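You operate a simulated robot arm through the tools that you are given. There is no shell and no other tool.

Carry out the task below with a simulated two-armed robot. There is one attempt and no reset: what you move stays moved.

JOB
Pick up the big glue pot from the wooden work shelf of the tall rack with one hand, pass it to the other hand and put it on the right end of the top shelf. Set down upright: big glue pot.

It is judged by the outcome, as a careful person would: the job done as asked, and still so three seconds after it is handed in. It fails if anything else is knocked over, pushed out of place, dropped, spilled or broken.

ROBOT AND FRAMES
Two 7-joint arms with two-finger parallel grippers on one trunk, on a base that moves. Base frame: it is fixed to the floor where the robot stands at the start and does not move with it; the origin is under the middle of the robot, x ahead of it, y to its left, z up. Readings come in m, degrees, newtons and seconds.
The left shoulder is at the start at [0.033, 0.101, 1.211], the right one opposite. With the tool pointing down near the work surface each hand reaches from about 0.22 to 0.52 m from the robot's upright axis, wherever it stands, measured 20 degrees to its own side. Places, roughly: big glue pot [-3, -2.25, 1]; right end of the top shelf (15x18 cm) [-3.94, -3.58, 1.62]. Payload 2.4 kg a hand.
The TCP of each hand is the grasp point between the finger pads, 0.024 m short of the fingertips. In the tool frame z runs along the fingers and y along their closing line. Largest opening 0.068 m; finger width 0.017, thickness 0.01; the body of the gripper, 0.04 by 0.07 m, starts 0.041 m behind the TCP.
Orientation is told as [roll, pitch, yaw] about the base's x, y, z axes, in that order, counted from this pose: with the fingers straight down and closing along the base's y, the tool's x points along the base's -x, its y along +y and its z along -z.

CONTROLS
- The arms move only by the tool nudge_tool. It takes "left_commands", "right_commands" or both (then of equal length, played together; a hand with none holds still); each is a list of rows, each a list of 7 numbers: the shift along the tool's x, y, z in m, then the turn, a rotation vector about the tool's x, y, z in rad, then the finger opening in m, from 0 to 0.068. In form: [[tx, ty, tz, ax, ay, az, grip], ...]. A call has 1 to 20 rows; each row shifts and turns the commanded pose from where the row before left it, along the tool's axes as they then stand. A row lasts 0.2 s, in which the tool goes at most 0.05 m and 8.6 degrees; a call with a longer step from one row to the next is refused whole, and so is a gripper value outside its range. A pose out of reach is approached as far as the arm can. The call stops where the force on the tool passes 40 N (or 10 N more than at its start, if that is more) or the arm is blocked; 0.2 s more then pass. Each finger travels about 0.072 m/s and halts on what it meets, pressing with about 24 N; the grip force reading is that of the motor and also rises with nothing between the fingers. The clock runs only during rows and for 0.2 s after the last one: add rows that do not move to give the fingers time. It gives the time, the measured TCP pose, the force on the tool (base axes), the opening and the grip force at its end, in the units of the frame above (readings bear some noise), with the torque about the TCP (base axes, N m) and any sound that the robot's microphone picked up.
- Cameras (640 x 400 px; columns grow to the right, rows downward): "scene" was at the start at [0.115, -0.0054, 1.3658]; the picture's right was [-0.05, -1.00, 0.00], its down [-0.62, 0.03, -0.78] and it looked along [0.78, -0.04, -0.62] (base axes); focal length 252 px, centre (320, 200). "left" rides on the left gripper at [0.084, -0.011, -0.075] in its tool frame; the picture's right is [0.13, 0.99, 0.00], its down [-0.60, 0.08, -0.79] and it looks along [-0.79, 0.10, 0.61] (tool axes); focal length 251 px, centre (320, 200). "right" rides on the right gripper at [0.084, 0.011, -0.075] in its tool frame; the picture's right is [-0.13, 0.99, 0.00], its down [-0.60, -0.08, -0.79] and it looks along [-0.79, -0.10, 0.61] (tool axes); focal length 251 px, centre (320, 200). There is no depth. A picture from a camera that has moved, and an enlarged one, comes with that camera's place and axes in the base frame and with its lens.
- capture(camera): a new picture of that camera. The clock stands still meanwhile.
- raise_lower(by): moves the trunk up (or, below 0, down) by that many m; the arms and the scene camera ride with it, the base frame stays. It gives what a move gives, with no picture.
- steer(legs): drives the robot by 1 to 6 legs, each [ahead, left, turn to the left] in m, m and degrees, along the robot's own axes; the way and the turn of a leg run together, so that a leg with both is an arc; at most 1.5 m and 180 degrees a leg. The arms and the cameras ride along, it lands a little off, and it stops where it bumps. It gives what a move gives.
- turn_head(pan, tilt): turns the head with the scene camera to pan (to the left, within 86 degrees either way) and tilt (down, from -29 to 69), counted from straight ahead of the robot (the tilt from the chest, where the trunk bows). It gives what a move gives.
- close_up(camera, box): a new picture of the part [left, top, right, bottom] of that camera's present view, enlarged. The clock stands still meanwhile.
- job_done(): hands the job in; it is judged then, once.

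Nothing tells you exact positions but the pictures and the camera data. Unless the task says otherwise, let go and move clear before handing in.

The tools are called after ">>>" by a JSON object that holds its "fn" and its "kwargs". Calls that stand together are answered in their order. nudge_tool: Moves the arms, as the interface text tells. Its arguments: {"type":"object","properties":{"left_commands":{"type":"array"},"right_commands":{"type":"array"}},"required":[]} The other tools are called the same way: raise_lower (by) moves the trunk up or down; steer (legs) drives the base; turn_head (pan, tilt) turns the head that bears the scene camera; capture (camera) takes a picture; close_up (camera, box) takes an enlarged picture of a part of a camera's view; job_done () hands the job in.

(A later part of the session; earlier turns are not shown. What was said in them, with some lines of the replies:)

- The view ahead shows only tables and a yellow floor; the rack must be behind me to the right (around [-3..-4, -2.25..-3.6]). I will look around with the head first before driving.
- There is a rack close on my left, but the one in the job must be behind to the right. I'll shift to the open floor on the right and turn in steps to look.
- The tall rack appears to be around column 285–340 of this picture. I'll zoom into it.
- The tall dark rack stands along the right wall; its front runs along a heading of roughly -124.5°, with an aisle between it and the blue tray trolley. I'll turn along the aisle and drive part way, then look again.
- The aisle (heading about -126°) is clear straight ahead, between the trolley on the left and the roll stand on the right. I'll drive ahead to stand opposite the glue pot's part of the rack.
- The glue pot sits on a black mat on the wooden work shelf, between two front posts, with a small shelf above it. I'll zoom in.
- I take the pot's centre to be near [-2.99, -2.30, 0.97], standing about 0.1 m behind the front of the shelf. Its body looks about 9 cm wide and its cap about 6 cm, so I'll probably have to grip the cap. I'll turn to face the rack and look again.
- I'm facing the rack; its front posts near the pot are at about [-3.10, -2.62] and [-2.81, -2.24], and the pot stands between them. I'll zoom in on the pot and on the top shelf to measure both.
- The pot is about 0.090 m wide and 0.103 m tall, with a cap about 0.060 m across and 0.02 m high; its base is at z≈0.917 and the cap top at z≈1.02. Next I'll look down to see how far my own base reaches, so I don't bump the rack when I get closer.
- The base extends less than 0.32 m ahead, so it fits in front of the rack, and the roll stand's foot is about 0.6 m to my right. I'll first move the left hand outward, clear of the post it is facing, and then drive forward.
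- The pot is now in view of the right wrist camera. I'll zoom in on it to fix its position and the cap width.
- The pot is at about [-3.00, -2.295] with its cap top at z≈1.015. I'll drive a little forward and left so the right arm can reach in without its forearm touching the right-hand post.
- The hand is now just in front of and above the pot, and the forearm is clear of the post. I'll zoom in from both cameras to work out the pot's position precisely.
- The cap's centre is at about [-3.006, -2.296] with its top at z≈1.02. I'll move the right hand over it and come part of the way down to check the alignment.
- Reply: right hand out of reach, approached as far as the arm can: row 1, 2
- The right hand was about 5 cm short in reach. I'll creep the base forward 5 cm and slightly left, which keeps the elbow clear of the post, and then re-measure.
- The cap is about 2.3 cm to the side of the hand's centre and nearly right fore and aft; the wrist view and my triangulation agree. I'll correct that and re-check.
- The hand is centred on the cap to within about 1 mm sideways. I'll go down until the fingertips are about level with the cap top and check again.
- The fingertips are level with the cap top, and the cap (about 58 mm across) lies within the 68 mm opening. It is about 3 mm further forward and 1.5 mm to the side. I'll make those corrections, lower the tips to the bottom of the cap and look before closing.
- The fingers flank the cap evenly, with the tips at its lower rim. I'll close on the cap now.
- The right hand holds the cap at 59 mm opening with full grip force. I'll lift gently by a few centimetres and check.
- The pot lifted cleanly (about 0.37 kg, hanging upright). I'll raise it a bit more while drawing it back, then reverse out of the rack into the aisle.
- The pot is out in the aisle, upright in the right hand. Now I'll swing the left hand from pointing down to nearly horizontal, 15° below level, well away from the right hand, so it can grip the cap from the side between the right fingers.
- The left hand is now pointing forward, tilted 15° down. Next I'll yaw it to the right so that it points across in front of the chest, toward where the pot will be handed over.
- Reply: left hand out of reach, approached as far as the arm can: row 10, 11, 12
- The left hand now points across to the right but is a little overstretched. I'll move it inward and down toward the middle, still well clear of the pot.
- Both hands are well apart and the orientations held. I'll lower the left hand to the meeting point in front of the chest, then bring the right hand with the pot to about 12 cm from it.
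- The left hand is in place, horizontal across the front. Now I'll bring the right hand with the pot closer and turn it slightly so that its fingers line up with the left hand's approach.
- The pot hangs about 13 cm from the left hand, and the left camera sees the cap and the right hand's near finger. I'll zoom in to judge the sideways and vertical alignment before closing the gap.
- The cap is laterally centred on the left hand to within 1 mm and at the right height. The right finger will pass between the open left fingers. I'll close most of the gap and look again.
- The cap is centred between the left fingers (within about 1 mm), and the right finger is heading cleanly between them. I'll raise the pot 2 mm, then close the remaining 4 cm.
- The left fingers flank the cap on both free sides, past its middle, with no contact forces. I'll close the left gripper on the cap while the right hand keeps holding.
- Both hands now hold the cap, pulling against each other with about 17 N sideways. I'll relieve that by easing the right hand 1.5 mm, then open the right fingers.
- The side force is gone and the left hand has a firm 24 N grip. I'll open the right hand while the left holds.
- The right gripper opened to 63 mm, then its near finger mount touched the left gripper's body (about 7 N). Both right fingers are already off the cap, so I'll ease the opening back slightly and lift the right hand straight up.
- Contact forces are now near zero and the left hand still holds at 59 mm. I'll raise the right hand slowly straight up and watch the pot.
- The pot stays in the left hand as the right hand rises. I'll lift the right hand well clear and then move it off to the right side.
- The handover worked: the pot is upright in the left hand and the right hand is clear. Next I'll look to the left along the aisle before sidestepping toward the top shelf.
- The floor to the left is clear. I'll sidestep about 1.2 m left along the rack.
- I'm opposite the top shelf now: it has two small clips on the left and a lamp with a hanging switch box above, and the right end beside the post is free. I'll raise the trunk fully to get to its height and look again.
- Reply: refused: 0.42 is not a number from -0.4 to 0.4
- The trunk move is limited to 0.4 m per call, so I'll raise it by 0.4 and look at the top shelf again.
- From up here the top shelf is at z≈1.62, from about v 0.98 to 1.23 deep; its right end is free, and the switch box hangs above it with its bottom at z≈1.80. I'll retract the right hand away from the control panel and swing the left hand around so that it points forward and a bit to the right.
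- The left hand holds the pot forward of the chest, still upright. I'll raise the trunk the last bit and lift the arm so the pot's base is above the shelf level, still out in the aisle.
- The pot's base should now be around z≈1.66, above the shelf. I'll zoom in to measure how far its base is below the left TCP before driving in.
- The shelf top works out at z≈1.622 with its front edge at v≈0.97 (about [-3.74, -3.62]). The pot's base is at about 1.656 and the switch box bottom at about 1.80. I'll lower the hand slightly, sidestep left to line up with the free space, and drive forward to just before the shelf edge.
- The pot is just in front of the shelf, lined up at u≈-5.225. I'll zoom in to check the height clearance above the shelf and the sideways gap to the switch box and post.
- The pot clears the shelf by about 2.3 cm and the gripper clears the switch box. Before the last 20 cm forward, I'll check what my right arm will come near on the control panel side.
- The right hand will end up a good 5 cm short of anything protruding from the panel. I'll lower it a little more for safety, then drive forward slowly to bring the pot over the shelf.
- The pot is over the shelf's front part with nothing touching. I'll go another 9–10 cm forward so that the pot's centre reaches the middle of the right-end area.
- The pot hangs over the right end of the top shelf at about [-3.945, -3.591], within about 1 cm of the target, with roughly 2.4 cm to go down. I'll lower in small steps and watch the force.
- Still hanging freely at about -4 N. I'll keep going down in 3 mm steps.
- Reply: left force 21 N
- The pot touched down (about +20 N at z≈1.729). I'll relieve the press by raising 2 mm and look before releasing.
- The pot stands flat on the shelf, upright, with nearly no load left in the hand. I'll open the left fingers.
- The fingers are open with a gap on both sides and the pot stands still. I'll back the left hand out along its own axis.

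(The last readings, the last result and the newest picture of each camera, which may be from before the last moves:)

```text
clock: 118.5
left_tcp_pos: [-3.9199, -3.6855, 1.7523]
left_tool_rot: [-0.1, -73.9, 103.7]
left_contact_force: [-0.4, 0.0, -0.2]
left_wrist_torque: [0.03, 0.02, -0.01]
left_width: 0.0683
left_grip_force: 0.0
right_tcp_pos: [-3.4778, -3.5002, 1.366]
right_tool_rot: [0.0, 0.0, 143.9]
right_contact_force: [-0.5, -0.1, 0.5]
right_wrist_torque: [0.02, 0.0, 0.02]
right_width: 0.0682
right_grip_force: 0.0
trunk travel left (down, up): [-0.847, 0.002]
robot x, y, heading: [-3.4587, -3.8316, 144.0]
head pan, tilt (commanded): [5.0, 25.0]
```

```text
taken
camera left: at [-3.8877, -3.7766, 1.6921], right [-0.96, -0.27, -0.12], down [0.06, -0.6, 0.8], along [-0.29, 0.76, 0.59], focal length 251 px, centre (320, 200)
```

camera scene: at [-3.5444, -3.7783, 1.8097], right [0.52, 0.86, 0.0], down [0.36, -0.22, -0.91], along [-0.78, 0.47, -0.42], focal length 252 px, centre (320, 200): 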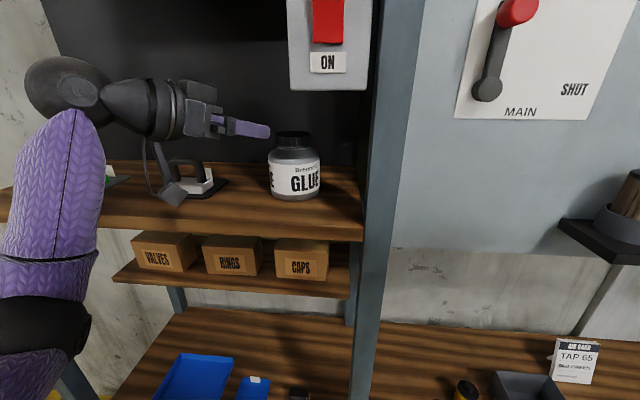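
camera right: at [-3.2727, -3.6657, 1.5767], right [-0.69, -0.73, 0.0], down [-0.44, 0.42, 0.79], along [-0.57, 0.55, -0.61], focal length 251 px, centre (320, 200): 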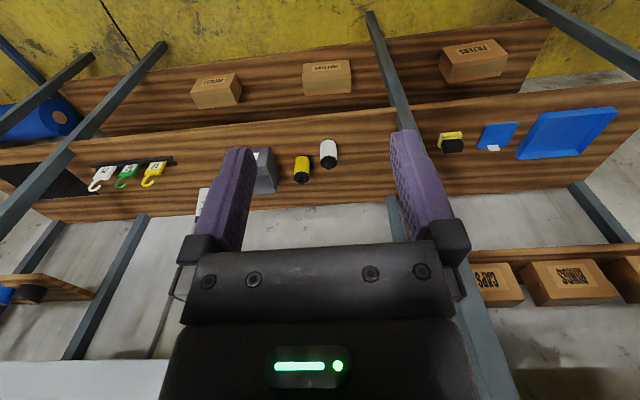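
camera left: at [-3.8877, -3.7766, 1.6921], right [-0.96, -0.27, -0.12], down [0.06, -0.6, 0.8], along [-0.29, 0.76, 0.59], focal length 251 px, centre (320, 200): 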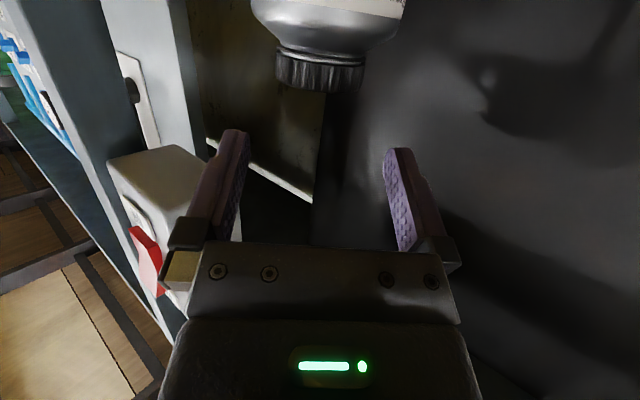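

The pot stands free and upright, with the hand clear of it. I'll drive straight back into the aisle and take a final look.

>>> {"fn": "steer", "kwargs": {"legs": [[-0.2, 0, 0], [-0.25, 0, 0]]}}

>>> {"fn": "turn_head", "kwargs": {"pan": 5, "tilt": 15}}

>>> {"fn": "capture", "kwargs": {"camera": "scene"}}

>>> {"fn": "close_up", "kwargs": {"camera": "scene", "box": [100, 90, 360, 270]}}

```text
clock: 121.5
left_tcp_pos: [-3.5582, -3.9509, 1.7522]
left_tool_rot: [-0.1, -73.8, 103.7]
left_contact_force: [0.9, -0.7, -0.8]
left_wrist_torque: [0.02, 0.01, 0.05]
left_width: 0.0682
left_grip_force: 0.0
right_tcp_pos: [-3.1126, -3.7661, 1.3658]
right_tool_rot: [-0.1, -0.1, 143.8]
right_contact_force: [0.4, 0.1, -0.3]
right_wrist_torque: [-0.02, 0.05, 0.0]
right_width: 0.0681
right_grip_force: 0.1
trunk travel left (down, up): [-0.847, 0.002]
robot x, y, heading: [-3.0981, -4.0966, 143.5]
head pan, tilt (commanded): [5.0, 25.0]
```

```text
clock: 122.3
left_tcp_pos: [-3.5571, -3.9513, 1.7526]
left_tool_rot: [-0.1, -74.0, 103.6]
left_contact_force: [0.5, -0.4, -0.6]
left_wrist_torque: [-0.04, 0.0, -0.01]
left_width: 0.068
left_grip_force: 0.0
right_tcp_pos: [-3.1133, -3.7661, 1.3672]
right_tool_rot: [0.0, 0.0, 143.8]
right_contact_force: [0.7, 0.7, 0.3]
right_wrist_torque: [-0.03, 0.0, -0.02]
right_width: 0.0681
right_grip_force: 0.0
trunk travel left (down, up): [-0.847, 0.002]
robot x, y, heading: [-3.095, -4.0953, 143.7]
head pan, tilt (commanded): [5.0, 15.0]
```

```text
taken
camera scene: at [-3.1822, -4.0436, 1.8259], right [0.52, 0.86, 0.0], down [0.22, -0.13, -0.97], along [-0.83, 0.5, -0.26], focal length 252 px, centre (320, 200)
```

scene: 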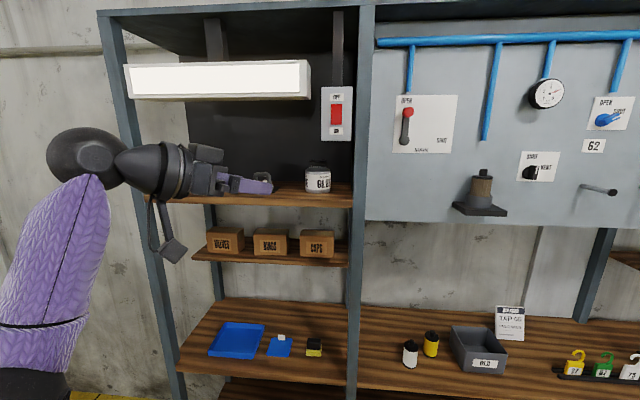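

```text
2.22 times, centred on (230, 180) of scene
camera zoom: at [-3.1822, -4.0436, 1.8259], right [0.52, 0.86, 0.0], down [0.22, -0.13, -0.97], along [-0.83, 0.5, -0.26], focal length 559 px, centre (520, 244)
```

zoom: 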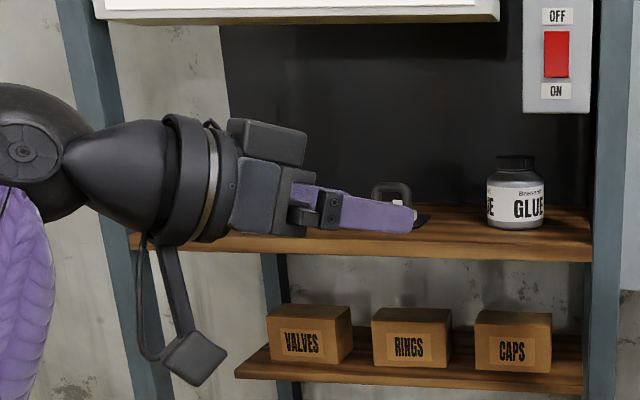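

The pot stands upright at the right end of the top shelf beside the post. I'll lower the left arm out of the view to confirm that the other items on that shelf are undisturbed.

>>> {"fn": "nudge_tool", "kwargs": {"left_commands": [[0.0346, 0, 0.0099, 0, 0, 0, 0.068], [0.0346, 0, 0.0099, 0, 0, 0, 0.068], [0.0346, 0, 0.0099, 0, 0, 0, 0.068], [0.0346, 0, 0.0099, 0, 0, 0, 0.068], [0.0346, 0, 0.0099, 0, 0, 0, 0.068], [0.0346, 0, 0.0099, 0, 0, 0, 0.068], [0, 0, 0, 0, 0, 0, 0.068]]}}

>>> {"fn": "close_up", "kwargs": {"camera": "scene", "box": [100, 90, 380, 270]}}

>>> {"fn": "capture", "kwargs": {"camera": "scene"}}

```text
clock: 123.9
left_tcp_pos: [-3.5566, -3.9518, 1.5358]
left_tool_rot: [0.0, -73.8, 103.6]
left_contact_force: [0.0, -0.9, 0.2]
left_wrist_torque: [0.0, 0.03, -0.03]
left_width: 0.068
left_grip_force: 0.1
right_tcp_pos: [-3.1135, -3.7656, 1.3673]
right_tool_rot: [0.0, 0.0, 143.9]
right_contact_force: [0.1, -0.2, -0.6]
right_wrist_torque: [0.01, 0.0, -0.01]
right_width: 0.0682
right_grip_force: 0.3
trunk travel left (down, up): [-0.847, 0.002]
robot x, y, heading: [-3.0927, -4.0979, 143.8]
head pan, tilt (commanded): [5.0, 15.0]
```

```text
2.22 times, centred on (240, 180) of scene
camera zoom: at [-3.1823, -4.0434, 1.8259], right [0.52, 0.86, 0.0], down [0.22, -0.13, -0.97], along [-0.83, 0.5, -0.26], focal length 559 px, centre (498, 244)
```

zoom: 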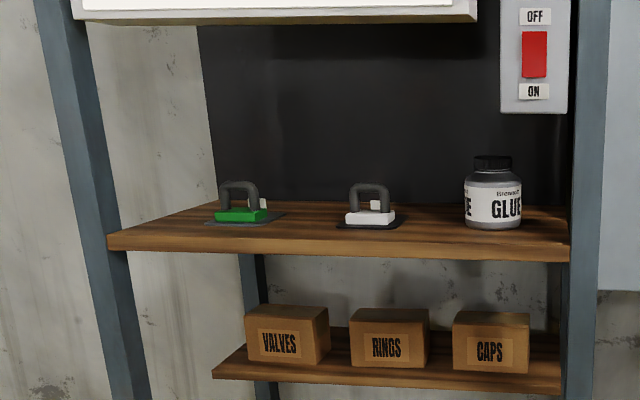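

```text
taken
camera scene: at [-3.1823, -4.0434, 1.8259], right [0.52, 0.86, 0.0], down [0.22, -0.13, -0.97], along [-0.83, 0.5, -0.26], focal length 252 px, centre (320, 200)
```

scene: 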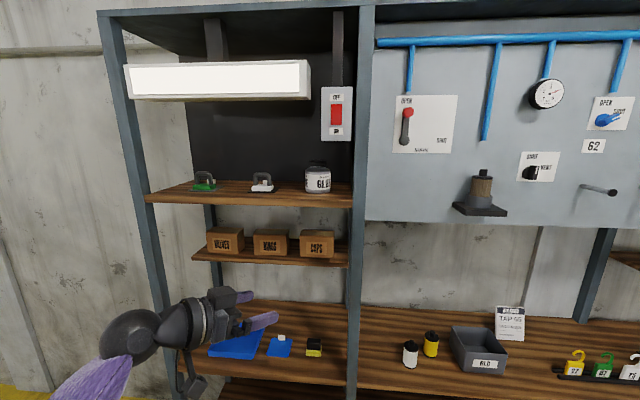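

The big glue pot stands upright on the right end of the top shelf. The two stamps, the boxes and everything else in view are where they were, and both hands are empty and clear, so I'm handing the job in.

>>> {"fn": "job_done", "kwargs": {}}

```text
The job is handed in.
```

The big glue pot is standing upright on the right end of the top shelf. I picked it up from the work shelf with the right hand and passed it to the left hand in the aisle. The left hand then set it down within about 1–2 cm of the spot you gave.

In the last pictures the two stamps on the top shelf, the boxes below and everything else in view were where they had been. Both hands were open and clear of the rack when I handed in.

During the handover the two grippers touched briefly, at about 7 N, as the right hand opened. The pot didn't move, and nothing was dropped or knocked over.
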